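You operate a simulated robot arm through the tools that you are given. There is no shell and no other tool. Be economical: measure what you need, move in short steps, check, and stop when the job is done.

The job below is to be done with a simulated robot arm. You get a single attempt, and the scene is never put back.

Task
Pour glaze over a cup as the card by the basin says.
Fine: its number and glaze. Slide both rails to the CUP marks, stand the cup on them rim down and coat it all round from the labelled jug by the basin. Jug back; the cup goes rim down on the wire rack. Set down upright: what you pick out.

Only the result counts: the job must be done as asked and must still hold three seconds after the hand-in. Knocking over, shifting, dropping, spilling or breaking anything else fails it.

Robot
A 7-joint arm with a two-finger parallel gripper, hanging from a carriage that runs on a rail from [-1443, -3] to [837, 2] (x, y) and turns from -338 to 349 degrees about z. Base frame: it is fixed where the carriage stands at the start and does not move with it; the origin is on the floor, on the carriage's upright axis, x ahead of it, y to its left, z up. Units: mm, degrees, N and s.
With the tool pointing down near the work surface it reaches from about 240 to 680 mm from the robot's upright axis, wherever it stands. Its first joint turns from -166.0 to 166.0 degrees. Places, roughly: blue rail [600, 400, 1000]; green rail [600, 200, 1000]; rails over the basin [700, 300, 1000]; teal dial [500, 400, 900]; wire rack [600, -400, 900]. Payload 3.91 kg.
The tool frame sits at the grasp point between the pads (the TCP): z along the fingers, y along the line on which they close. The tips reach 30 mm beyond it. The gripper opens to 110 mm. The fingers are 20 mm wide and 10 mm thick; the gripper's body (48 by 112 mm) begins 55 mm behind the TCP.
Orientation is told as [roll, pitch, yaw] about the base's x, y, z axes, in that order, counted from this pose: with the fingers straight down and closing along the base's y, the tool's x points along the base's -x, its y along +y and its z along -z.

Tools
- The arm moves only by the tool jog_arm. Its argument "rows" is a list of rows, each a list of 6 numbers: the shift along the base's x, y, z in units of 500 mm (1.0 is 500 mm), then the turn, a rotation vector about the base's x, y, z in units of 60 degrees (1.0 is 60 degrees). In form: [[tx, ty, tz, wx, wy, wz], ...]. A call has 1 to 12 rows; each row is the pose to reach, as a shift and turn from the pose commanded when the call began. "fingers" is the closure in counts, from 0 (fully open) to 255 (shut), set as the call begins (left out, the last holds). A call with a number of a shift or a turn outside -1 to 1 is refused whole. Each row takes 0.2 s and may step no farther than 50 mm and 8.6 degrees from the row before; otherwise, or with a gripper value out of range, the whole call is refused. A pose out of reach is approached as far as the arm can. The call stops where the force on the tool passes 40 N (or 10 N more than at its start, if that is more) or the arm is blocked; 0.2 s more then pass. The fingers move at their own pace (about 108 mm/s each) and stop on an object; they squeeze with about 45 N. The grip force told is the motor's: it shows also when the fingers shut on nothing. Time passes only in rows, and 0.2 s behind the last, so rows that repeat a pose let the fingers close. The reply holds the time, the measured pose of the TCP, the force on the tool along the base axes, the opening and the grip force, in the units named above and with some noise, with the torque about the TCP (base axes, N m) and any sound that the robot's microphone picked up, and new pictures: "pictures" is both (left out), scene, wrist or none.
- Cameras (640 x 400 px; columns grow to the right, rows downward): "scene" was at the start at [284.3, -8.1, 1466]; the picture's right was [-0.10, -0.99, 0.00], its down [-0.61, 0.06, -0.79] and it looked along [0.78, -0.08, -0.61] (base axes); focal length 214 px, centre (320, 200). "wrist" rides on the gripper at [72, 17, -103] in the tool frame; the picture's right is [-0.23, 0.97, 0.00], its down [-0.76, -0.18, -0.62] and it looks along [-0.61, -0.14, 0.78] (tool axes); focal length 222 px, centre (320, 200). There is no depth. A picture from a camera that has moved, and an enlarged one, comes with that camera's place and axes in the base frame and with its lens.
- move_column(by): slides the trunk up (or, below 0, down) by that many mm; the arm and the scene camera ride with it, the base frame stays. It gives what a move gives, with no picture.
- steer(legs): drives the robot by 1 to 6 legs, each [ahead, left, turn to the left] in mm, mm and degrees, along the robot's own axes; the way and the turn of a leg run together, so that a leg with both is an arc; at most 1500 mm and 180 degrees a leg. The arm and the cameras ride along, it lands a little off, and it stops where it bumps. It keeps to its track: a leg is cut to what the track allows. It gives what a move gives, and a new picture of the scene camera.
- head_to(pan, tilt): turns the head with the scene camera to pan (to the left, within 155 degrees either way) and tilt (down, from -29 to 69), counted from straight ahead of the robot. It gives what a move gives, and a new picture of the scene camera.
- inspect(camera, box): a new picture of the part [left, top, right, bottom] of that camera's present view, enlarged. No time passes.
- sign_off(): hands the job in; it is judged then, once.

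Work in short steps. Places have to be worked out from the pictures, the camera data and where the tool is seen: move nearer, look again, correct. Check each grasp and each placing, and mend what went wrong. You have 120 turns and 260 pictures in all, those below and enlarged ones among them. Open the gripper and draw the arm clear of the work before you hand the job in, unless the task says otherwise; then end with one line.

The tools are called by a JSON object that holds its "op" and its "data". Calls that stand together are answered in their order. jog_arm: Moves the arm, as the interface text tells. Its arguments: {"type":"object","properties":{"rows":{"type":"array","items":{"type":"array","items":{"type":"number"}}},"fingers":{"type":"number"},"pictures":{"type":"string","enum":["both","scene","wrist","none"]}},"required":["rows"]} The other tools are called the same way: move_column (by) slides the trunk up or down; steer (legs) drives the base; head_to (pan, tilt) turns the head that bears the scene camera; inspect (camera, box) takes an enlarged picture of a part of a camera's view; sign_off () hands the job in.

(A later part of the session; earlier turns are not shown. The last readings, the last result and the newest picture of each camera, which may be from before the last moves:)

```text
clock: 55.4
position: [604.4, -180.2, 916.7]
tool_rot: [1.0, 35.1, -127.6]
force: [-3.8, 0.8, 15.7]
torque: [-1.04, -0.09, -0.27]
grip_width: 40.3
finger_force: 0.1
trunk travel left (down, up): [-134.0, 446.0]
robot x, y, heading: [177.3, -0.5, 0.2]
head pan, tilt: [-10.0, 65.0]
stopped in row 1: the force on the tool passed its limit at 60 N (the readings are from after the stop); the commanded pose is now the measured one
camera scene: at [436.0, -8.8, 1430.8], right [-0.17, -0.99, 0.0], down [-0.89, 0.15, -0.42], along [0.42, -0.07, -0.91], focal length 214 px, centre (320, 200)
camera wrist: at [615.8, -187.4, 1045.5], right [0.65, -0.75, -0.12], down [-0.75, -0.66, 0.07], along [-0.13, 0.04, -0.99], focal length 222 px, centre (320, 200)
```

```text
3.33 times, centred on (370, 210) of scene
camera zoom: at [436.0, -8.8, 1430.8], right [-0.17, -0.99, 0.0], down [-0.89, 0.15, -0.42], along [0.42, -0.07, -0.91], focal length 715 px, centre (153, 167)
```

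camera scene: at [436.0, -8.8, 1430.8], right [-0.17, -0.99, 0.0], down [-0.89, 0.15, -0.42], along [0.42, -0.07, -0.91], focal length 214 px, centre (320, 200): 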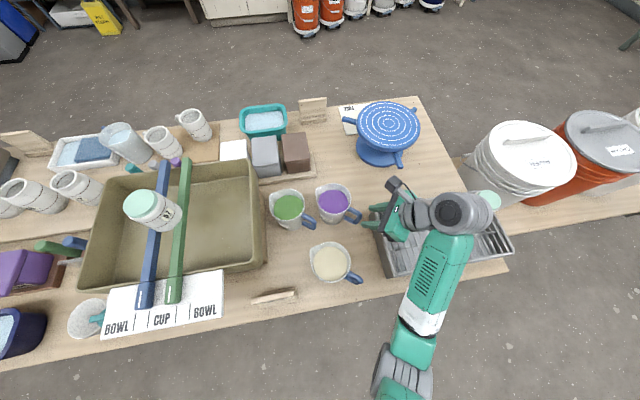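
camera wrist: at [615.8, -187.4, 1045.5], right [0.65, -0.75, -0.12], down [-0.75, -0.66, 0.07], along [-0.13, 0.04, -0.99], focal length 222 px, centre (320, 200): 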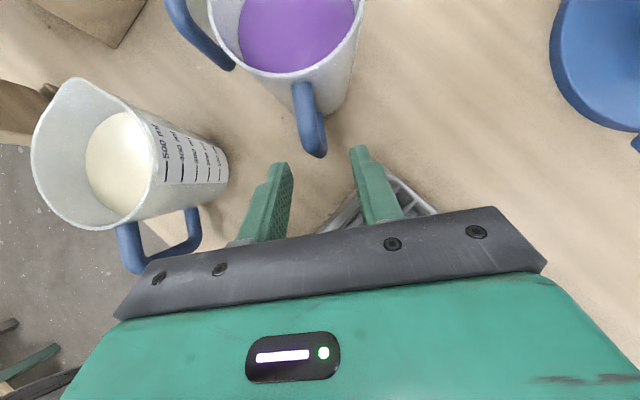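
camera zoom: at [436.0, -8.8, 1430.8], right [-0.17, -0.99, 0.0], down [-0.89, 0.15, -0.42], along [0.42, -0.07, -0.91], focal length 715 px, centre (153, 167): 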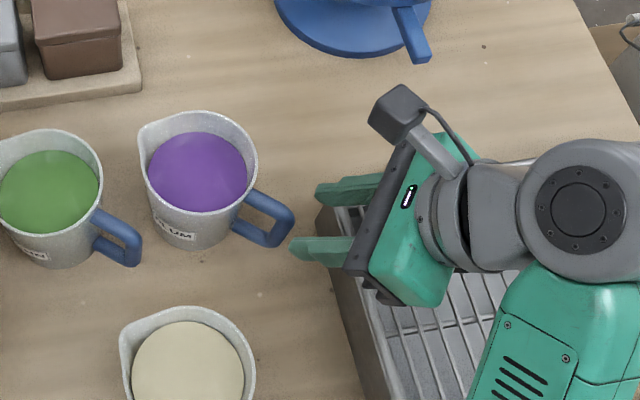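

Contact was at about 66 mm toward −y, which is likely the gripper's body touching cup 27's foot. Retreat along the tool axis and inspect that cup.

{"op": "jog_arm", "data": {"rows": [[0, 0, 0.02, 0, 0, 0], [0, 0, 0.06, 0, 0, 0], [-0.01, -0.01, 0.12, 0, 0, 0], [-0.02, -0.02, 0.2, 0, 0, 0], [0.04, 0.04, 0.25, 0, 0, 0], [0.06, 0.08, 0.3, 0, 0, 0]]}}

{"op": "inspect", "data": {"camera": "scene", "box": [360, 180, 520, 290]}}

```text
clock: 56.8
position: [634.3, -138.4, 1066.1]
tool_rot: [0.8, 35.1, -127.7]
force: [-0.4, -0.7, -1.2]
torque: [0.02, 0.0, -0.02]
grip_width: 40.5
finger_force: 0.1
trunk travel left (down, up): [-134.0, 446.0]
robot x, y, heading: [173.9, -0.3, 0.2]
head pan, tilt: [-10.0, 65.0]
camera scene: at [436.0, -8.3, 1430.5], right [-0.17, -0.99, 0.0], down [-0.89, 0.15, -0.42], along [0.42, -0.07, -0.91], focal length 214 px, centre (320, 200)
camera wrist: at [644.6, -146.5, 1193.6], right [0.65, -0.75, -0.12], down [-0.75, -0.66, 0.07], along [-0.13, 0.04, -0.99], focal length 222 px, centre (320, 200)
```

scene: 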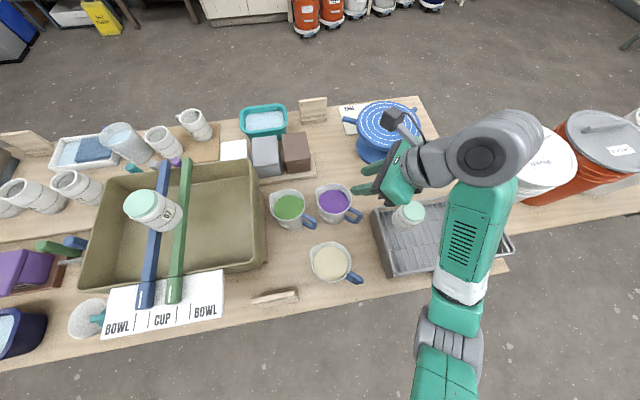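
wrist: 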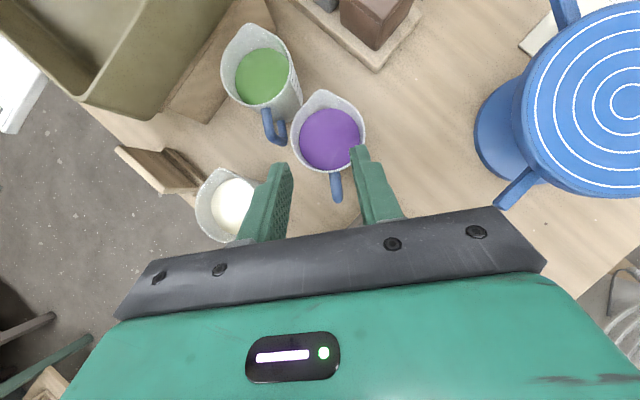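

```text
3.64 times, centred on (440, 235) of scene
camera zoom: at [436.0, -8.3, 1430.5], right [-0.17, -0.99, 0.0], down [-0.89, 0.15, -0.42], along [0.42, -0.07, -0.91], focal length 780 px, centre (-116, 73)
```

zoom: 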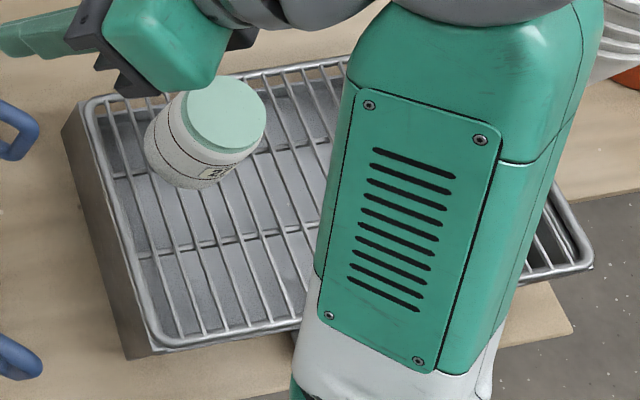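

Cup 27 still stands, essentially in place. I reduce the tilt to 20° so the body stays clear of the rack, and re-approach.

{"op": "jog_arm", "data": {"rows": [[-0.01, -0.01, 0, -0.1, 0.077, 0], [-0.03, -0.03, -0.06, -0.197, 0.154, 0], [-0.05, -0.05, -0.14, -0.197, 0.154, 0], [-0.062, -0.07, -0.222, -0.197, 0.154, 0], [-0.062, -0.07, -0.242, -0.197, 0.154, 0]]}}

{"op": "inspect", "data": {"camera": "wrist", "box": [220, 60, 420, 220]}}

```text
clock: 58.0
position: [603.4, -173.9, 944.5]
tool_rot: [0.8, 20.1, -127.6]
force: [0.7, -0.8, 0.5]
torque: [0.02, -0.01, 0.03]
grip_width: 40.1
finger_force: 0.1
trunk travel left (down, up): [-134.0, 446.0]
robot x, y, heading: [176.5, -0.5, 0.0]
head pan, tilt: [-10.0, 65.0]
camera scene: at [435.8, -8.4, 1430.5], right [-0.17, -0.99, 0.0], down [-0.89, 0.15, -0.42], along [0.42, -0.07, -0.91], focal length 214 px, centre (320, 200)
camera wrist: at [634.9, -155.6, 1068.4], right [0.64, -0.77, -0.07], down [-0.71, -0.62, 0.32], along [-0.29, -0.16, -0.94], focal length 222 px, centre (320, 200)
```

scene: 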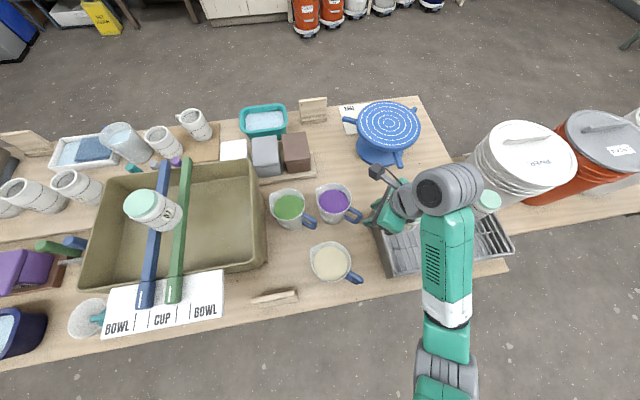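
wrist: 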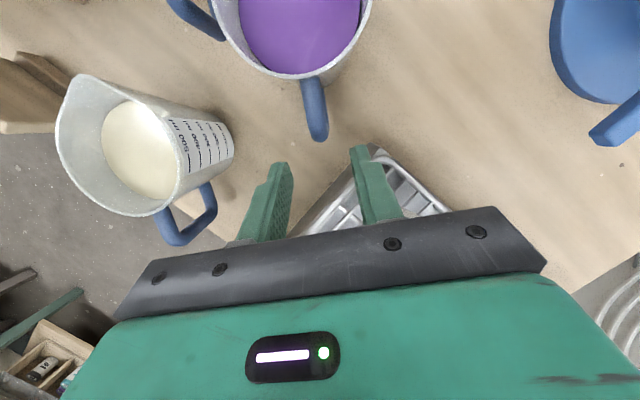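

```text
2.50 times, centred on (320, 140) of wrist
camera zoom: at [634.9, -155.6, 1068.4], right [0.64, -0.77, -0.07], down [-0.71, -0.62, 0.32], along [-0.29, -0.16, -0.94], focal length 555 px, centre (320, 350)
```

zoom: 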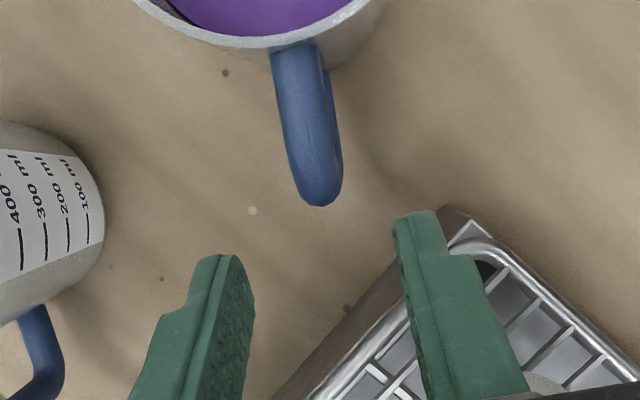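

Handle well aligned. Advance along the tool axis to the handle.

{"op": "jog_arm", "data": {"rows": [[0.008, 0.011, -0.038, 0, 0, 0], [0.017, 0.023, -0.076, 0, 0, 0], [0.025, 0.035, -0.114, 0, 0, 0], [0.033, 0.046, -0.151, 0, 0, 0]], "pictures": "wrist"}}

{"op": "inspect", "data": {"camera": "wrist", "box": [220, 80, 420, 220]}}

{"op": "inspect", "data": {"camera": "scene", "box": [290, 150, 450, 270]}}

```text
clock: 59.0
position: [620.3, -148.4, 868.0]
tool_rot: [0.6, 20.0, -127.7]
force: [-0.3, -0.8, 0.0]
torque: [-0.01, 0.03, 0.02]
grip_width: 40.3
finger_force: 0.1
trunk travel left (down, up): [-134.0, 446.0]
robot x, y, heading: [177.6, -1.2, 0.2]
head pan, tilt: [-10.0, 65.0]
camera wrist: at [652.0, -132.0, 992.2], right [0.64, -0.77, -0.07], down [-0.71, -0.62, 0.32], along [-0.29, -0.16, -0.94], focal length 222 px, centre (320, 200)
```

wrist: 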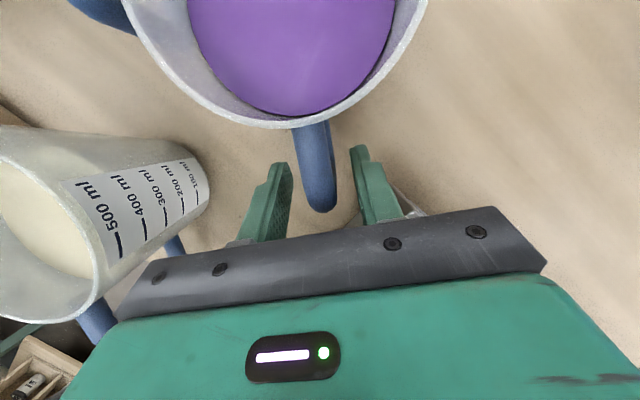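

```text
2.86 times, centred on (320, 150) of wrist
camera zoom: at [652.0, -132.0, 992.2], right [0.64, -0.77, -0.07], down [-0.71, -0.62, 0.32], along [-0.29, -0.16, -0.94], focal length 635 px, centre (320, 343)
```

zoom: 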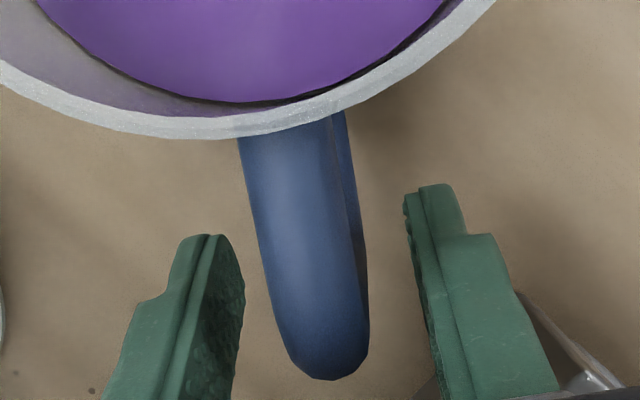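

```text
3.33 times, centred on (370, 210) of scene
camera zoom: at [435.8, -8.4, 1430.5], right [-0.17, -0.99, 0.0], down [-0.89, 0.15, -0.42], along [0.42, -0.07, -0.91], focal length 715 px, centre (153, 167)
```

zoom: 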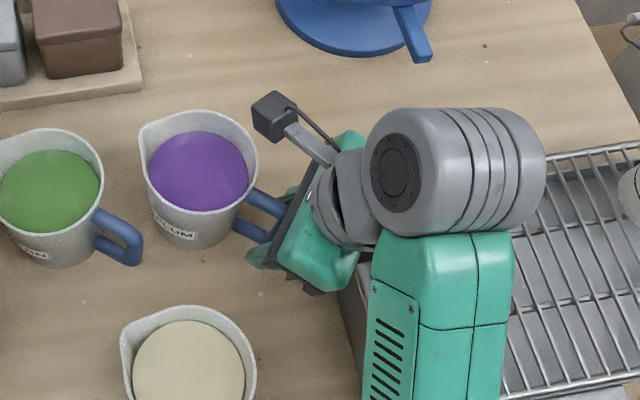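

Handle is centred between the pads. Close and check the grip.

{"op": "jog_arm", "data": {"rows": [[0, 0, 0, 0, 0, 0], [0, 0, 0, 0, 0, 0], [0, 0, 0, 0, 0, 0]], "fingers": 255, "pictures": "wrist"}}

```text
clock: 59.8
position: [619.3, -149.5, 869.0]
tool_rot: [0.5, 20.0, -127.7]
force: [-0.5, -1.1, 1.6]
torque: [0.17, 0.25, 0.04]
grip_width: 14.0
finger_force: 45.0
trunk travel left (down, up): [-134.0, 446.0]
robot x, y, heading: [175.4, 1.4, 0.4]
head pan, tilt: [-10.0, 65.0]
camera wrist: at [651.7, -132.5, 992.4], right [0.64, -0.77, -0.07], down [-0.71, -0.62, 0.32], along [-0.29, -0.16, -0.94], focal length 222 px, centre (320, 200)
```

wrist: 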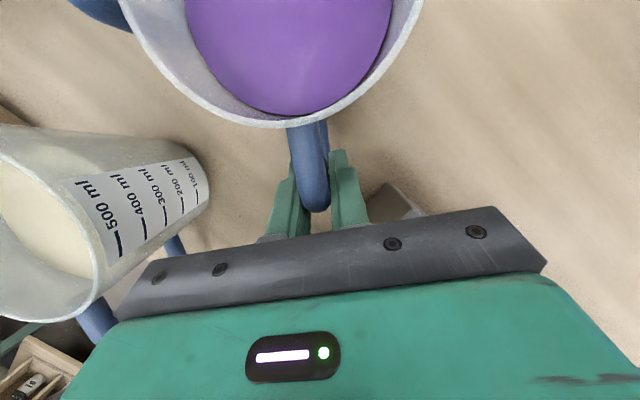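

Gripped at 14 mm. Lift gently 30 mm and check for slip.

{"op": "jog_arm", "data": {"rows": [[0, 0, 0.01, 0, 0, 0], [0, 0, 0.025, 0, 0, 0], [0, 0, 0.045, 0, 0, 0], [0, 0, 0.065, 0, 0, 0], [0, 0, 0.065, 0, 0, 0]]}}

{"op": "inspect", "data": {"camera": "scene", "box": [270, 150, 430, 270]}}

```text
clock: 61.0
position: [618.7, -149.8, 902.5]
tool_rot: [0.6, 20.0, -127.7]
force: [1.3, -0.4, -6.7]
torque: [-0.38, 0.35, -0.03]
grip_width: 13.7
finger_force: 45.1
trunk travel left (down, up): [-134.0, 446.0]
robot x, y, heading: [177.0, -1.1, 0.4]
head pan, tilt: [-10.0, 65.0]
camera scene: at [435.5, -8.5, 1430.4], right [-0.17, -0.99, 0.0], down [-0.89, 0.15, -0.42], along [0.42, -0.07, -0.91], focal length 214 px, centre (320, 200)
camera wrist: at [650.6, -133.1, 1025.5], right [0.64, -0.77, -0.07], down [-0.71, -0.62, 0.32], along [-0.29, -0.16, -0.94], focal length 222 px, centre (320, 200)
```

scene: 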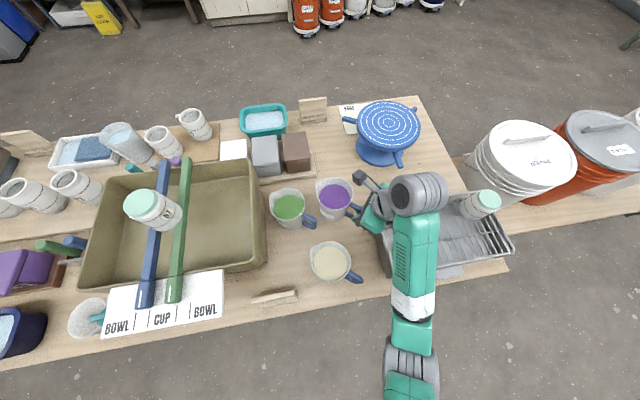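
wrist: 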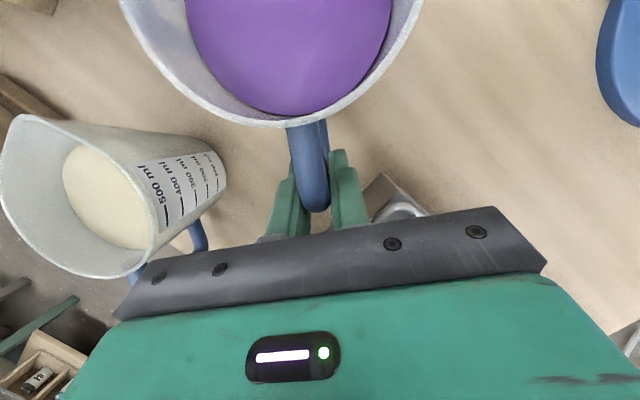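

```text
3.33 times, centred on (350, 210) of scene
camera zoom: at [435.5, -8.5, 1430.4], right [-0.17, -0.99, 0.0], down [-0.89, 0.15, -0.42], along [0.42, -0.07, -0.91], focal length 715 px, centre (220, 167)
```

zoom: 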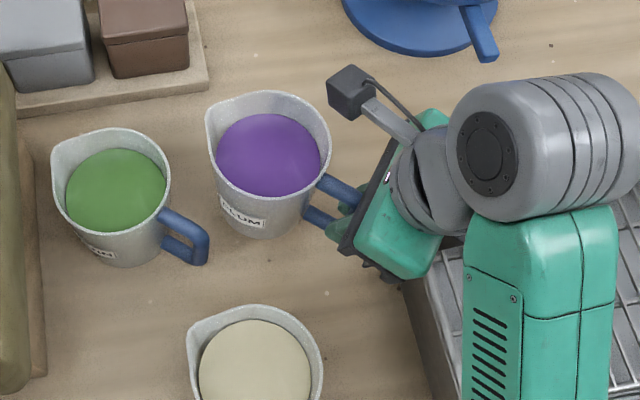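

The jug is firmly held (≈0.68 kg) with no slip. Lift it upright to z≈1240.

{"op": "jog_arm", "data": {"rows": [[0, 0, 0.05, 0, 0, 0], [0, 0, 0.12, 0, 0, 0], [0, 0, 0.19, 0, 0, 0], [0, 0, 0.26, 0, 0, 0], [0, 0, 0.33, 0, 0, 0], [0, 0, 0.4, 0, 0, 0], [0, 0, 0.47, 0, 0, 0], [0, 0, 0.54, 0, 0, 0], [0, 0, 0.6, 0, 0, 0], [0, 0, 0.65, 0, 0, 0], [0, 0, 0.676, 0, 0, 0]], "pictures": "scene"}}

```text
clock: 63.4
position: [619.1, -149.2, 1240.8]
tool_rot: [0.7, 20.0, -127.7]
force: [0.5, -0.2, -7.1]
torque: [-0.4, 0.34, -0.03]
grip_width: 13.6
finger_force: 44.8
trunk travel left (down, up): [-134.0, 446.0]
robot x, y, heading: [176.5, 2.4, -0.0]
head pan, tilt: [-10.0, 65.0]
camera scene: at [435.5, -8.5, 1430.4], right [-0.17, -0.99, 0.0], down [-0.89, 0.15, -0.42], along [0.42, -0.07, -0.91], focal length 214 px, centre (320, 200)
```

scene: 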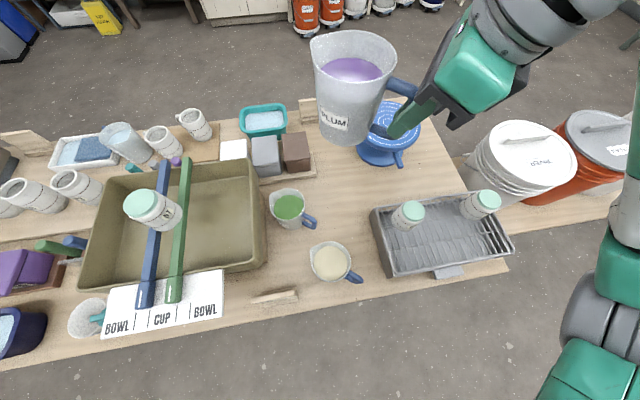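

Now carry it upright to beside the cup, yawing +60° so the spout points (−0.38, 0.93) over the cup.

{"op": "jog_arm", "data": {"rows": [[0.012, 0.04, 0, 0, 0, 0.08], [0.024, 0.09, 0, 0, 0, 0.17], [0.036, 0.14, 0, 0, 0, 0.26], [0.048, 0.2, 0, 0, 0, 0.35], [0.06, 0.26, 0, 0, 0, 0.44], [0.072, 0.32, 0, 0, 0, 0.53], [0.084, 0.38, 0, 0, 0, 0.62], [0.096, 0.44, 0, 0, 0, 0.71], [0.108, 0.49, 0, 0, 0, 0.8], [0.12, 0.54, 0, 0, 0, 0.9], [0.13, 0.57, 0, 0, 0, 0.96], [0.134, 0.582, 0, 0, 0, 1.0]]}}

{"op": "head_to", "data": {"pan": 30, "tilt": 45}}

```text
clock: 66.0
position: [687.2, 140.0, 1240.3]
tool_rot: [0.6, 20.1, -67.6]
force: [0.9, 0.0, -6.4]
torque: [-0.48, -0.16, -0.04]
grip_width: 13.8
finger_force: 44.9
trunk travel left (down, up): [-134.0, 446.0]
robot x, y, heading: [177.6, -0.3, 0.2]
head pan, tilt: [-10.0, 65.0]
camera scene: at [435.5, -8.6, 1430.4], right [-0.17, -0.99, 0.0], down [-0.89, 0.15, -0.42], along [0.42, -0.07, -0.91], focal length 214 px, centre (320, 200)
camera wrist: at [688.6, 176.9, 1363.4], right [0.98, 0.17, -0.07], down [0.18, -0.93, 0.32], along [-0.01, -0.33, -0.94], focal length 222 px, centre (320, 200)
```

scene: 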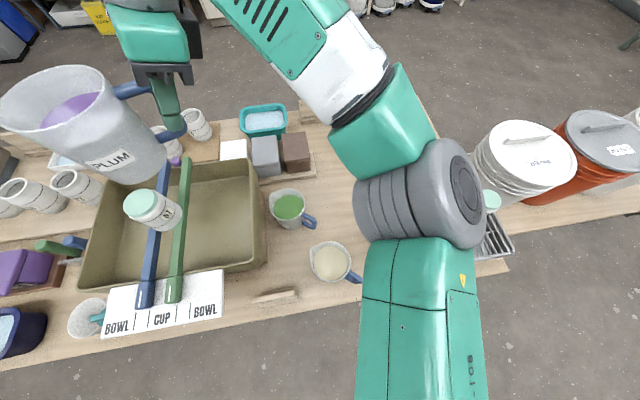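
wrist: 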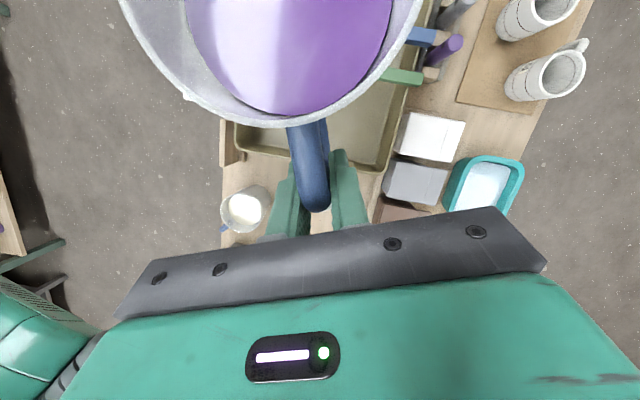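

```text
clock: 67.1
position: [686.9, 140.3, 1239.8]
tool_rot: [0.6, 20.1, -67.6]
force: [0.2, 1.1, -5.9]
torque: [-0.47, -0.16, 0.0]
grip_width: 13.6
finger_force: 45.4
trunk travel left (down, up): [-134.0, 446.0]
robot x, y, heading: [176.7, -0.8, 0.1]
head pan, tilt: [30.0, 45.0]
camera scene: at [446.0, 42.5, 1455.4], right [0.5, -0.86, 0.0], down [-0.61, -0.36, -0.71], along [0.61, 0.35, -0.71], focal length 214 px, centre (320, 200)
```

scene: 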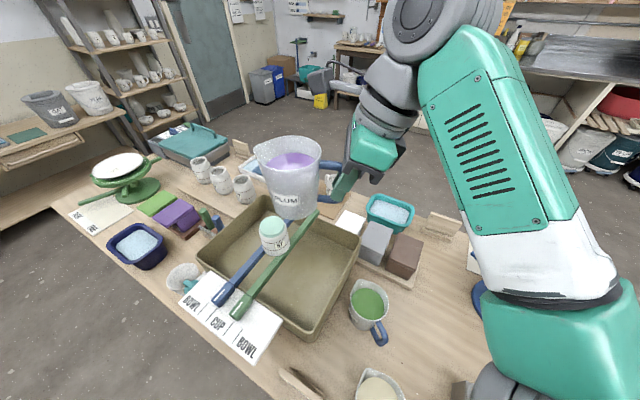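

Geometry agrees with the picture: spout tip is over the cup. Tilt forward 28° (below expected pour onset) while descending 60 mm.

{"op": "jog_arm", "data": {"rows": [[0, 0, -0.02, -0.108, -0.0445, 0], [0, 0, -0.05, -0.216, -0.089, 0], [0, 0, -0.09, -0.324, -0.1335, 0], [0, 0, -0.12, -0.432, -0.178, 0]]}}

{"op": "inspect", "data": {"camera": "scene", "box": [200, 130, 360, 260]}}

```text
clock: 68.1
position: [685.8, 138.8, 1178.0]
tool_rot: [0.7, -8.0, -67.6]
force: [0.4, -0.4, -6.1]
torque: [-0.42, -0.12, 0.0]
grip_width: 13.9
finger_force: 45.4
trunk travel left (down, up): [-134.0, 446.0]
robot x, y, heading: [175.2, 0.2, 0.1]
head pan, tilt: [30.0, 45.0]
camera scene: at [446.0, 42.6, 1455.4], right [0.5, -0.86, 0.0], down [-0.61, -0.36, -0.71], along [0.61, 0.36, -0.71], focal length 214 px, centre (320, 200)
camera wrist: at [666.7, 227.0, 1272.8], right [0.99, 0.16, 0.04], down [0.08, -0.69, 0.72], along [0.15, -0.71, -0.69], focal length 222 px, centre (320, 200)
```

scene: 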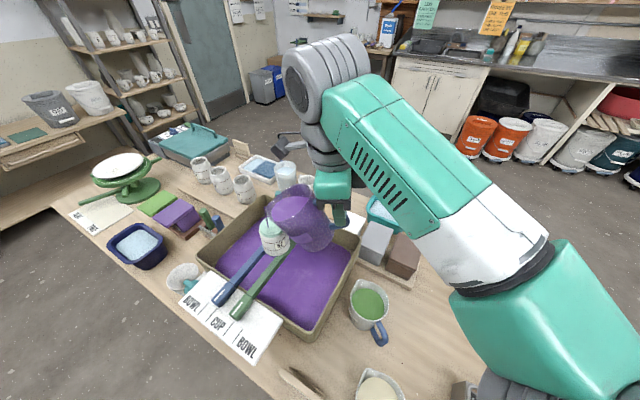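
wrist: 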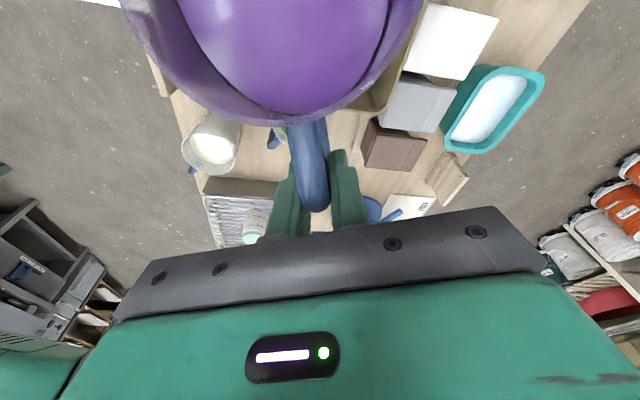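

```text
3.08 times, centred on (280, 195) of scene
camera zoom: at [446.0, 42.6, 1455.4], right [0.5, -0.86, 0.0], down [-0.61, -0.36, -0.71], along [0.61, 0.36, -0.71], focal length 660 px, centre (443, 215)
```

zoom: 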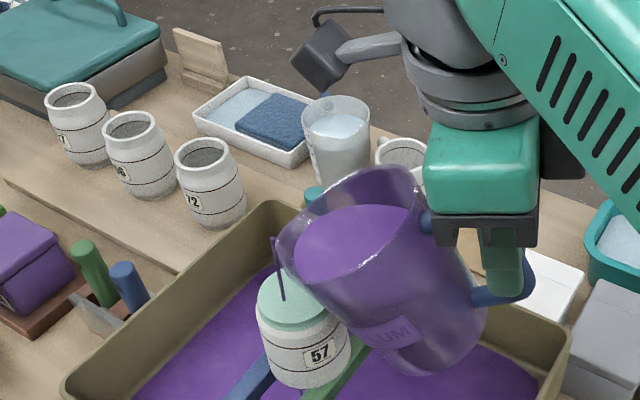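

A thin plum stream is already landing on the cup's foot near (638, 288), slightly beyond centre. I now trace a 22 mm circle round the foot, slowly increasing tilt to 46° with tip compensation.

{"op": "jog_arm", "data": {"rows": [[-0.0086, 0.0218, 0.0074, -0.0231, -0.0095, 0], [-0.0278, 0.0102, 0.0148, -0.0462, -0.019, 0], [-0.0378, -0.0084, 0.0222, -0.0693, -0.0285, 0], [-0.0364, -0.0288, 0.0294, -0.0924, -0.038, 0], [-0.024, -0.0448, 0.0366, -0.1155, -0.0475, 0], [-0.0042, -0.0514, 0.0438, -0.1386, -0.057, 0], [0.0172, -0.0462, 0.0508, -0.1617, -0.0665, 0], [0.0344, -0.0298, 0.0578, -0.1848, -0.076, 0], [0.0424, -0.0058, 0.0648, -0.2079, -0.0855, 0], [0.0386, 0.02, 0.0716, -0.231, -0.095, 0], [0.0238, 0.042, 0.0782, -0.2541, -0.1045, 0], [0.0014, 0.0548, 0.085, -0.2772, -0.114, 0]], "pictures": "scene"}}

{"op": "inspect", "data": {"camera": "scene", "box": [200, 130, 360, 260]}}

```text
clock: 70.7
position: [686.7, 167.9, 1224.2]
tool_rot: [0.7, -26.0, -67.7]
force: [-0.2, -0.4, -5.8]
torque: [-0.21, -0.07, -0.01]
grip_width: 13.5
finger_force: 45.4
trunk travel left (down, up): [-134.0, 446.0]
robot x, y, heading: [175.6, 2.1, 0.1]
head pan, tilt: [30.0, 45.0]
camera scene: at [446.0, 42.6, 1455.4], right [0.5, -0.86, 0.0], down [-0.61, -0.36, -0.71], along [0.61, 0.36, -0.71], focal length 214 px, centre (320, 200)
```

scene: 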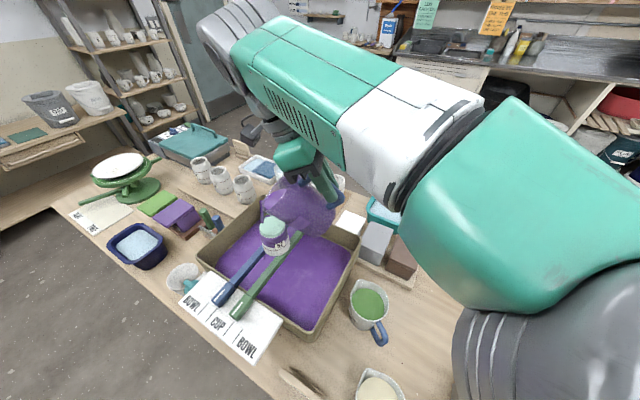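

```text
3.08 times, centred on (280, 195) of scene
camera zoom: at [446.0, 42.6, 1455.4], right [0.5, -0.86, 0.0], down [-0.61, -0.36, -0.71], along [0.61, 0.36, -0.71], focal length 660 px, centre (443, 215)
```

zoom: 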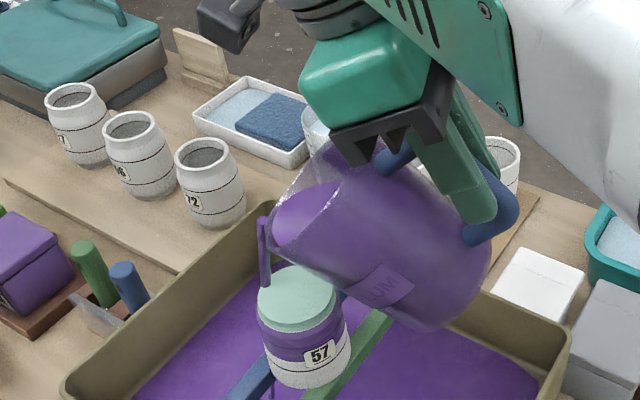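

The upper half of cup 57 is turning plum; the stream now falls at about (641, 305). Another lap with tilt going from 46° to 58°.

{"op": "jog_arm", "data": {"rows": [[-0.0148, -0.0114, 0.0044, -0.0154, -0.0064, 0], [-0.0342, -0.0224, 0.0086, -0.0308, -0.0127, 0], [-0.0446, -0.0404, 0.013, -0.0463, -0.0191, 0], [-0.0432, -0.0604, 0.0172, -0.0617, -0.0254, 0], [-0.031, -0.076, 0.0212, -0.0771, -0.0318, 0], [-0.0114, -0.0824, 0.0254, -0.0925, -0.0381, 0], [0.01, -0.077, 0.0294, -0.1079, -0.0445, 0], [0.0272, -0.0606, 0.0334, -0.1233, -0.0508, 0], [0.0352, -0.0368, 0.0374, -0.1388, -0.0572, 0], [0.0314, -0.0112, 0.0412, -0.1542, -0.0635, 0], [0.0168, 0.0104, 0.045, -0.1696, -0.0699, 0], [-0.0054, 0.0228, 0.0488, -0.185, -0.0762, 0]], "pictures": "both"}}

{"op": "inspect", "data": {"camera": "scene", "box": [200, 130, 360, 260]}}

```text
clock: 73.5
position: [687.4, 174.3, 1203.6]
tool_rot: [-4.8, -35.1, -65.2]
force: [-0.3, -0.4, -4.5]
torque: [-0.14, -0.05, 0.04]
grip_width: 13.6
finger_force: 45.4
trunk travel left (down, up): [-134.0, 446.0]
robot x, y, heading: [177.8, 2.6, 0.1]
head pan, tilt: [30.0, 45.0]
stopped in row 12: the arm was blocked; the commanded pose is now the measured one
camera scene: at [446.1, 42.6, 1455.5], right [0.5, -0.86, 0.0], down [-0.61, -0.36, -0.71], along [0.61, 0.36, -0.71], focal length 214 px, centre (320, 200)
camera wrist: at [660.2, 292.6, 1247.0], right [0.98, 0.2, 0.06], down [0.0, -0.29, 0.96], along [0.21, -0.94, -0.28], focal length 222 px, centre (320, 200)
```

scene: 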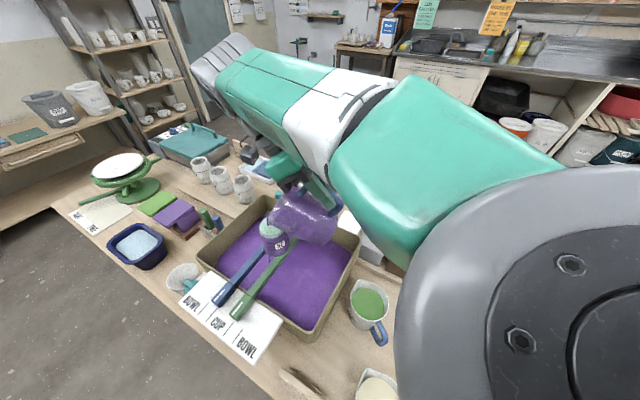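
wrist: 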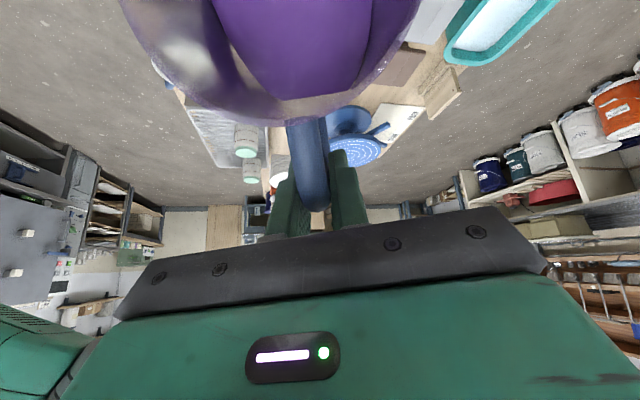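

```text
3.08 times, centred on (280, 195) of scene
camera zoom: at [446.1, 42.6, 1455.5], right [0.5, -0.86, 0.0], down [-0.61, -0.36, -0.71], along [0.61, 0.36, -0.71], focal length 660 px, centre (443, 215)
```

zoom: 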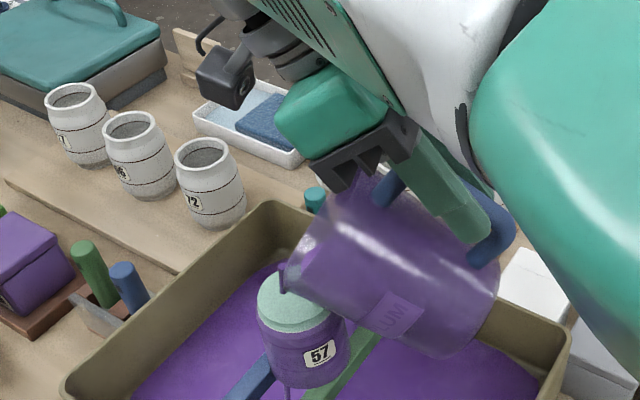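

The visible side is fully plum; the arm reached a joint limit at ~55° tilt. I un-tilt while raising and backing the jug away from the cup, staying above the basin.

{"op": "jog_arm", "data": {"rows": [[0.004, -0.01, 0.02, 0.05, 0.02, 0], [0.01, -0.024, 0.05, 0.15, 0.062, 0], [0.016, -0.04, 0.08, 0.258, 0.106, 0], [0.022, -0.055, 0.11, 0.366, 0.151, 0], [0.03, -0.07, 0.14, 0.474, 0.195, 0], [0.03, -0.074, 0.16, 0.582, 0.24, 0], [0.03, -0.074, 0.16, 0.69, 0.284, 0], [0.03, -0.074, 0.16, 0.76, 0.313, 0]]}}

{"op": "inspect", "data": {"camera": "scene", "box": [200, 130, 360, 260]}}

```text
clock: 75.3
position: [702.0, 138.0, 1284.5]
tool_rot: [-2.7, 14.3, -65.6]
force: [-0.3, 0.9, -3.3]
torque: [-0.25, -0.12, -0.02]
grip_width: 13.8
finger_force: 45.0
trunk travel left (down, up): [-134.0, 446.0]
robot x, y, heading: [179.5, 1.3, 0.4]
head pan, tilt: [30.0, 45.0]
camera scene: at [446.1, 42.6, 1455.5], right [0.5, -0.86, 0.0], down [-0.61, -0.36, -0.71], along [0.61, 0.36, -0.71], focal length 214 px, centre (320, 200)
camera wrist: at [702.9, 187.7, 1403.1], right [0.97, 0.21, -0.1], down [0.23, -0.87, 0.42], along [0.0, -0.44, -0.9], focal length 222 px, centre (320, 200)
```

scene: 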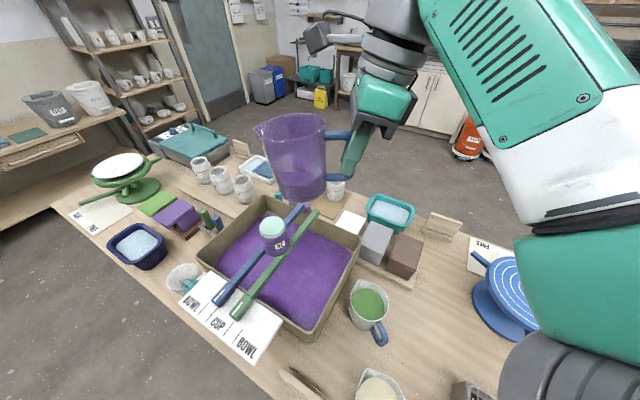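
wrist: 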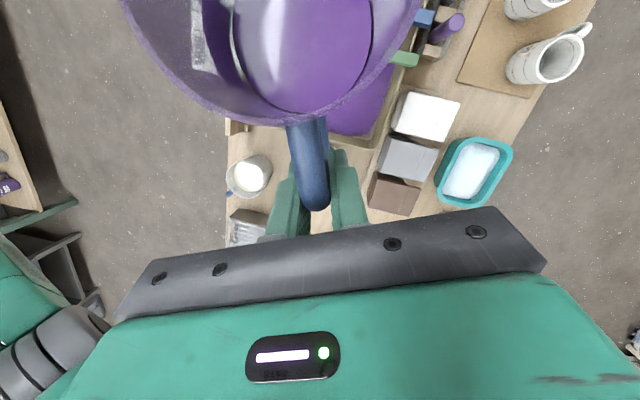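

```text
3.08 times, centred on (280, 195) of scene
camera zoom: at [446.1, 42.6, 1455.5], right [0.5, -0.86, 0.0], down [-0.61, -0.36, -0.71], along [0.61, 0.36, -0.71], focal length 660 px, centre (443, 215)
```

zoom: 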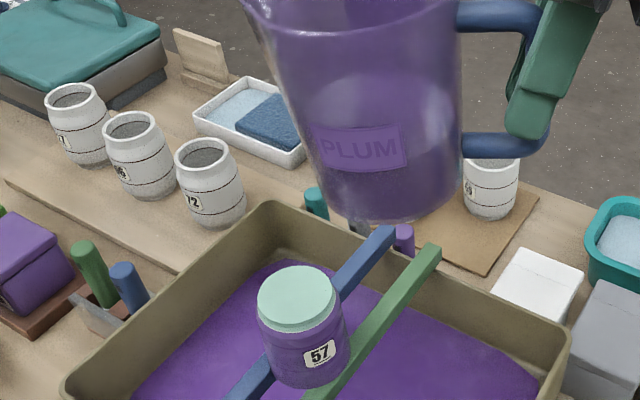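

Cup 57's visible sides are fully plum. First bring the jug exactly upright (small pitch/roll correction).

{"op": "jog_arm", "data": {"rows": [[0, 0, 0, 0.054, -0.0045, -0.007], [0, 0, 0, 0.108, -0.009, -0.014], [0, 0, 0, 0.108, -0.009, -0.014]], "pictures": "none"}}

{"op": "jog_arm", "data": {"rows": [[-0.014, -0.04, 0, 0, 0, -0.08], [-0.028, -0.09, 0, 0, 0, -0.17], [-0.042, -0.14, 0, 0, 0, -0.26], [-0.056, -0.2, 0, 0, 0, -0.35], [-0.07, -0.26, 0, 0, 0, -0.44], [-0.084, -0.32, 0, 0, 0, -0.53], [-0.098, -0.38, 0, 0, 0, -0.62], [-0.112, -0.44, 0, 0, 0, -0.71], [-0.126, -0.49, -0.02, 0, 0, -0.8], [-0.14, -0.53, -0.05, 0, 0, -0.9], [-0.155, -0.56, -0.09, 0, 0, -0.96], [-0.164, -0.576, -0.13, 0, 0, -1.0]], "pictures": "none"}}

{"op": "head_to", "data": {"pan": -10, "tilt": 65}}

```text
clock: 76.1
position: [701.6, 136.9, 1285.1]
tool_rot: [0.5, 19.8, -65.3]
force: [0.5, -1.1, -4.9]
torque: [-0.28, -0.11, -0.01]
grip_width: 13.7
finger_force: 44.7
trunk travel left (down, up): [-134.0, 446.0]
robot x, y, heading: [177.5, 0.5, 0.1]
head pan, tilt: [30.0, 45.0]
```

```text
clock: 78.7
position: [620.1, -151.5, 1221.6]
tool_rot: [0.6, 19.9, -125.5]
force: [0.5, -1.0, -3.2]
torque: [-0.21, 0.2, -0.02]
grip_width: 13.6
finger_force: 44.9
trunk travel left (down, up): [-134.0, 446.0]
robot x, y, heading: [177.0, -0.4, 0.3]
head pan, tilt: [30.0, 45.0]
```

```text
clock: 79.8
position: [619.8, -151.0, 1221.2]
tool_rot: [0.8, 19.8, -125.4]
force: [-0.1, -0.3, -3.0]
torque: [-0.25, 0.21, 0.02]
grip_width: 13.4
finger_force: 45.1
trunk travel left (down, up): [-134.0, 446.0]
robot x, y, heading: [177.8, -2.8, 0.4]
head pan, tilt: [-10.0, 65.0]
camera scene: at [435.7, -8.4, 1430.5], right [-0.17, -0.99, 0.0], down [-0.89, 0.15, -0.42], along [0.42, -0.07, -0.91], focal length 214 px, centre (320, 200)
```

scene: 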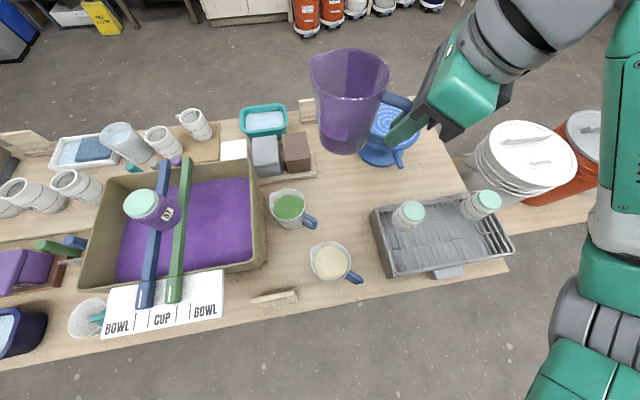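

Nothing spilled on the table. Descend to just above the original spot with yaw restored to −127.7°.

{"op": "jog_arm", "data": {"rows": [[0, 0.002, -0.06, 0, 0, -0.037], [0, 0.002, -0.13, 0, 0, -0.037], [0, 0.002, -0.2, 0, 0, -0.037], [0, 0.002, -0.27, 0, 0, -0.037], [0, 0.002, -0.34, 0, 0, -0.037], [0, 0.002, -0.41, 0, 0, -0.037], [0, 0.002, -0.48, 0, 0, -0.037], [0, 0.002, -0.55, 0, 0, -0.037], [0, 0.002, -0.61, 0, 0, -0.037], [0, 0.002, -0.65, 0, 0, -0.037], [0, 0.002, -0.676, 0, 0, -0.037]]}}

{"op": "inspect", "data": {"camera": "scene", "box": [270, 150, 430, 270]}}

```text
clock: 82.2
position: [620.2, -149.0, 882.8]
tool_rot: [0.6, 19.8, -127.6]
force: [0.3, -1.1, -3.0]
torque: [-0.22, 0.2, 0.01]
grip_width: 13.5
finger_force: 45.3
trunk travel left (down, up): [-134.0, 446.0]
robot x, y, heading: [176.9, -0.6, 0.2]
head pan, tilt: [-10.0, 65.0]
camera scene: at [435.6, -8.4, 1430.5], right [-0.17, -0.99, 0.0], down [-0.89, 0.15, -0.42], along [0.42, -0.07, -0.91], focal length 214 px, centre (320, 200)
camera wrist: at [652.8, -131.0, 1006.1], right [0.64, -0.77, -0.07], down [-0.71, -0.62, 0.33], along [-0.29, -0.16, -0.94], focal length 222 px, centre (320, 200)
```

scene: 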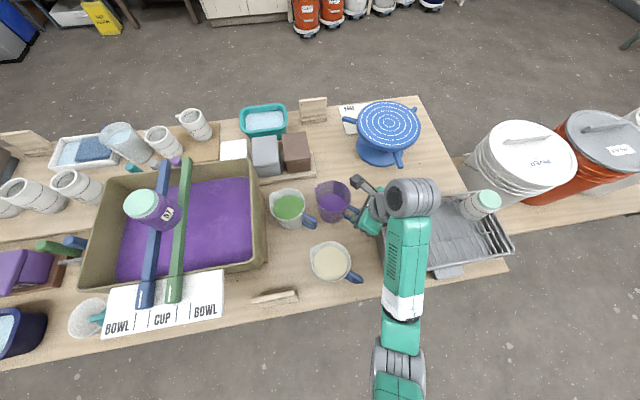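
wrist: 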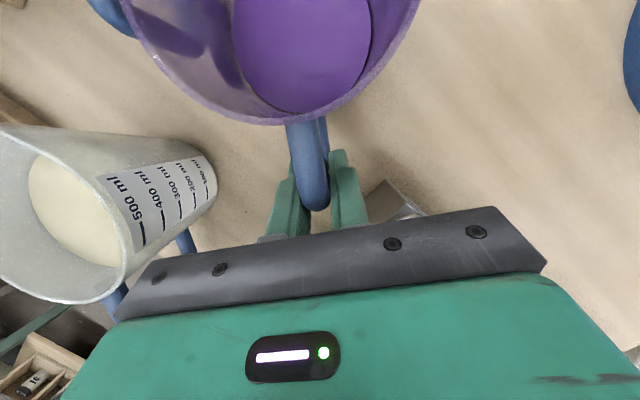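

```text
3.33 times, centred on (350, 210) of scene
camera zoom: at [435.6, -8.4, 1430.5], right [-0.17, -0.99, 0.0], down [-0.89, 0.15, -0.42], along [0.42, -0.07, -0.91], focal length 715 px, centre (220, 167)
```

zoom: 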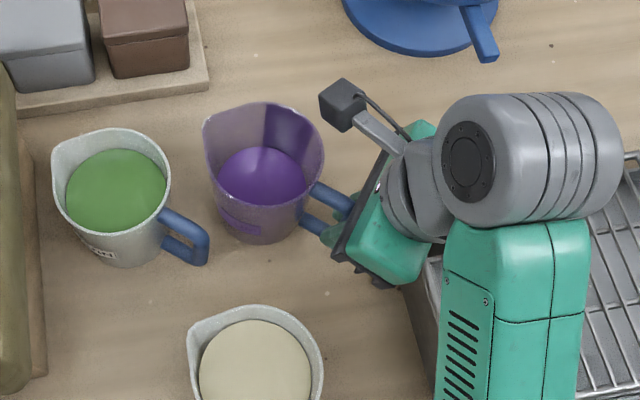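

Lower the last ~14 mm slowly until contact.

{"op": "jog_arm", "data": {"rows": [[0, 0, -0.008, 0, 0, 0], [0, 0, -0.016, 0, 0, 0], [0, 0, -0.022, 0, 0, 0], [0, 0, -0.025, 0, 0, 0], [0, 0, -0.028, 0, 0, 0]], "pictures": "none"}}

```text
clock: 83.3
position: [619.6, -150.0, 869.7]
tool_rot: [0.7, 19.8, -127.6]
force: [-3.1, -0.2, 7.4]
torque: [0.83, -0.25, 0.23]
grip_width: 13.3
finger_force: 44.9
trunk travel left (down, up): [-134.0, 446.0]
robot x, y, heading: [178.3, 1.6, 0.3]
head pan, tilt: [-10.0, 65.0]
```

Contact made. Open to 40 mm and retract along the tool axis.

{"op": "jog_arm", "data": {"rows": [[0, 0, 0, 0, 0, 0], [0, 0, 0, 0, 0, 0], [-0.004, -0.006, 0.02, 0, 0, 0], [-0.017, -0.023, 0.076, 0, 0, 0], [-0.033, -0.046, 0.151, 0, 0, 0], [-0.033, -0.046, 0.23, 0, 0, 0], [-0.033, -0.046, 0.32, 0, 0, 0], [-0.033, -0.046, 0.41, 0, 0, 0], [-0.033, -0.046, 0.5, 0, 0, 0], [-0.033, -0.046, 0.58, 0, 0, 0]], "fingers": 162}}

{"op": "inspect", "data": {"camera": "scene", "box": [270, 150, 430, 270]}}

```text
clock: 85.5
position: [603.2, -172.4, 1159.2]
tool_rot: [0.6, 19.8, -127.7]
force: [0.0, -0.8, 0.3]
torque: [0.0, -0.02, 0.02]
grip_width: 40.4
finger_force: 0.0
trunk travel left (down, up): [-134.0, 446.0]
robot x, y, heading: [180.5, 0.1, 0.1]
head pan, tilt: [-10.0, 65.0]
camera scene: at [435.9, -8.5, 1430.5], right [-0.17, -0.99, 0.0], down [-0.89, 0.15, -0.42], along [0.42, -0.07, -0.91], focal length 214 px, centre (320, 200)
camera wrist: at [634.8, -155.3, 1282.6], right [0.64, -0.77, -0.07], down [-0.71, -0.62, 0.33], along [-0.29, -0.16, -0.94], focal length 222 px, centre (320, 200)
```

scene: 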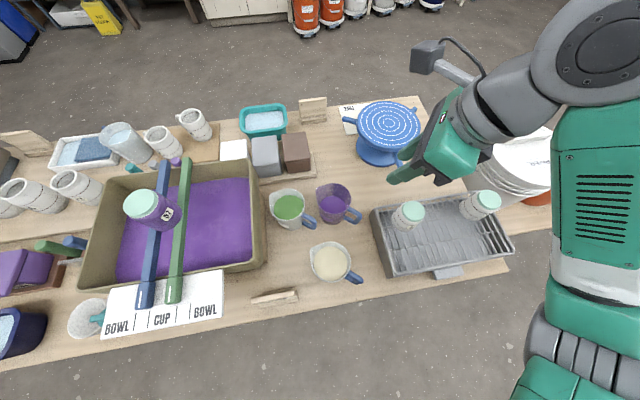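
wrist: 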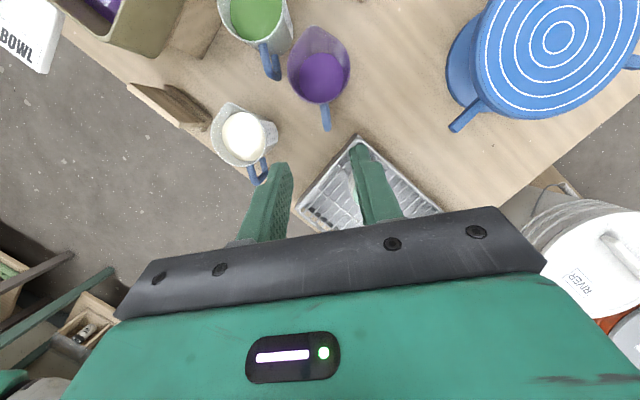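

```text
3.33 times, centred on (350, 210) of scene
camera zoom: at [435.9, -8.5, 1430.5], right [-0.17, -0.99, 0.0], down [-0.89, 0.15, -0.42], along [0.42, -0.07, -0.91], focal length 715 px, centre (220, 167)
```

zoom: 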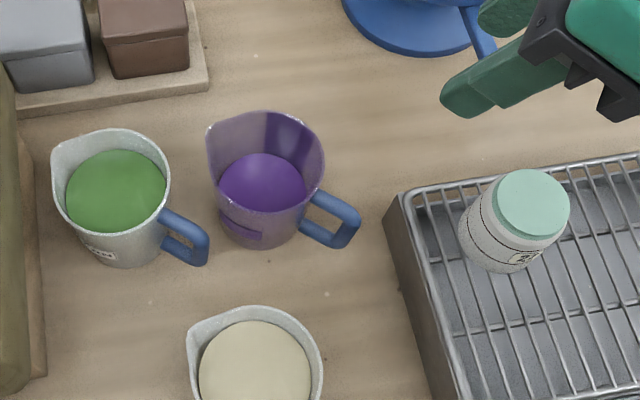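

Jug is back in its place. Now I view the cup's far side by bringing the wrist camera beyond it with the tool vertical.

{"op": "jog_arm", "data": {"rows": [[0.015, 0.08, 0.02, -0.088, 0.068, 0], [0.03, 0.16, 0.04, -0.176, 0.136, 0], [0.045, 0.24, 0.06, -0.264, 0.204, 0], [0.06, 0.32, 0.06, -0.264, 0.204, 0], [0.08, 0.4, 0.06, -0.264, 0.204, 0], [0.1, 0.48, 0.06, -0.264, 0.204, 0], [0.12, 0.56, 0.06, -0.264, 0.204, 0], [0.14, 0.64, 0.06, -0.264, 0.204, 0], [0.16, 0.72, 0.06, -0.264, 0.204, 0], [0.18, 0.8, 0.06, -0.264, 0.204, 0], [0.19, 0.88, 0.06, -0.264, 0.204, 0], [0.2, 0.96, 0.06, -0.264, 0.204, 0]], "pictures": "wrist"}}

```text
clock: 86.8
position: [657.5, -68.4, 1155.3]
tool_rot: [-6.2, 1.7, -138.3]
force: [-0.3, 0.6, 0.2]
torque: [-0.01, 0.0, 0.0]
grip_width: 39.9
finger_force: 0.1
out of reach, approached as far as the arm can: row 5, 6
trunk travel left (down, up): [-134.0, 446.0]
robot x, y, heading: [177.3, 1.9, 0.0]
head pan, tilt: [-10.0, 65.0]
stopped in row 6: the arm was blocked; the commanded pose is now the measured one
camera wrist: at [726.3, -42.0, 1260.2], right [0.48, -0.87, -0.11], down [-0.65, -0.44, 0.62], along [-0.59, -0.22, -0.78], focal length 222 px, centre (320, 200)
```

wrist: 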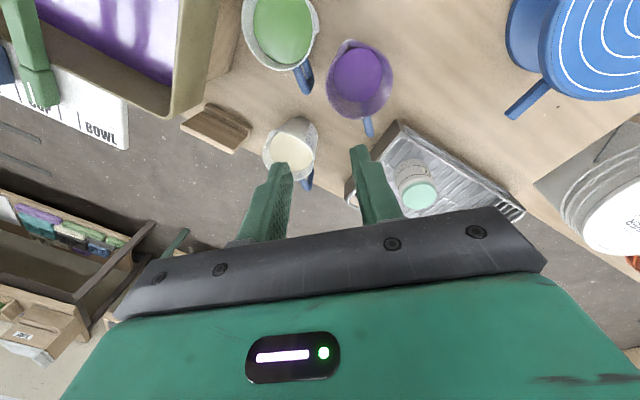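

The wrist can't reach that view (joint limit). Instead I'll pick the cup up by its waxed foot, since it must be moved anyway, and turn it before the scene camera. First unwind the yaw.

{"op": "jog_arm", "data": {"rows": [[-0.01, 0.0, 0.05, 0, 0, 0.08], [-0.02, 0.02, 0.09, 0, 0, 0.17], [-0.03, 0.06, 0.09, 0, 0, 0.26], [-0.04, 0.1, 0.09, 0, 0, 0.35], [-0.05, 0.14, 0.09, 0, 0, 0.44], [-0.06, 0.18, 0.09, 0, 0, 0.53], [-0.07, 0.22, 0.09, 0, 0, 0.62], [-0.08, 0.26, 0.09, 0, 0, 0.71], [-0.09, 0.3, 0.09, 0, 0, 0.8], [-0.1, 0.34, 0.09, 0, 0, 0.88], [-0.11, 0.38, 0.09, 0, 0, 0.95], [-0.11, 0.42, 0.09, 0, 0, 1.0]], "pictures": "none"}}

{"op": "jog_arm", "data": {"rows": [[0, 0.03, 0, 0, 0, 0.1], [0, 0.06, 0, 0, 0, 0.2], [0, 0.09, 0, 0, 0, 0.3], [0, 0.12, 0, 0, 0, 0.4], [0, 0.15, 0, 0, 0, 0.5], [0, 0.18, 0, 0, 0, 0.6], [0, 0.2, 0, 0, 0, 0.7], [0, 0.2, 0, 0, 0, 0.8], [0, 0.2, 0, 0, 0, 0.9], [0, 0.2, 0, 0, 0, 1.0]], "fingers": 0, "pictures": "none"}}

{"op": "head_to", "data": {"pan": 40, "tilt": 45}}

```text
clock: 89.5
position: [600.3, 143.2, 1203.7]
tool_rot: [-5.8, 1.6, -78.2]
force: [0.0, -0.1, 0.5]
torque: [-0.02, -0.01, -0.02]
grip_width: 40.0
finger_force: 0.0
trunk travel left (down, up): [-134.0, 446.0]
robot x, y, heading: [182.2, -3.6, 0.4]
head pan, tilt: [-10.0, 65.0]
```

```text
clock: 91.7
position: [600.9, 241.1, 1202.9]
tool_rot: [-5.8, 1.7, -18.1]
force: [0.8, 0.1, 1.2]
torque: [0.01, 0.0, 0.01]
grip_width: 110.0
finger_force: 0.1
trunk travel left (down, up): [-134.0, 446.0]
robot x, y, heading: [173.4, -1.9, 0.2]
head pan, tilt: [-10.0, 65.0]
```

```text
clock: 92.8
position: [602.0, 241.2, 1201.8]
tool_rot: [-5.9, 1.6, -18.3]
force: [-0.1, -0.1, 0.0]
torque: [0.01, 0.01, 0.02]
grip_width: 110.0
finger_force: 0.0
trunk travel left (down, up): [-134.0, 446.0]
robot x, y, heading: [178.2, 0.2, 0.1]
head pan, tilt: [40.0, 45.0]
camera scene: at [438.2, 54.2, 1455.5], right [0.64, -0.76, 0.0], down [-0.54, -0.46, -0.71], along [0.54, 0.46, -0.71], focal length 214 px, centre (320, 200)
```

scene: 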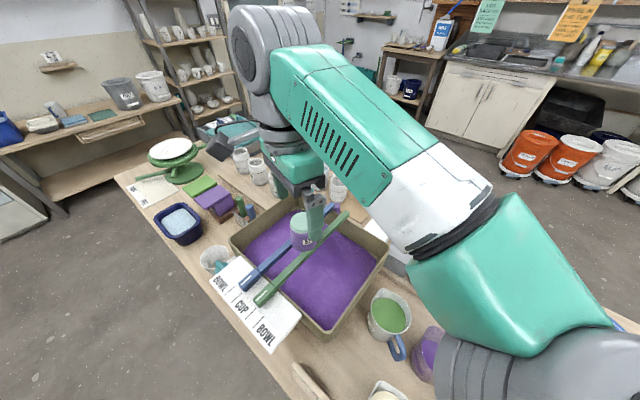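

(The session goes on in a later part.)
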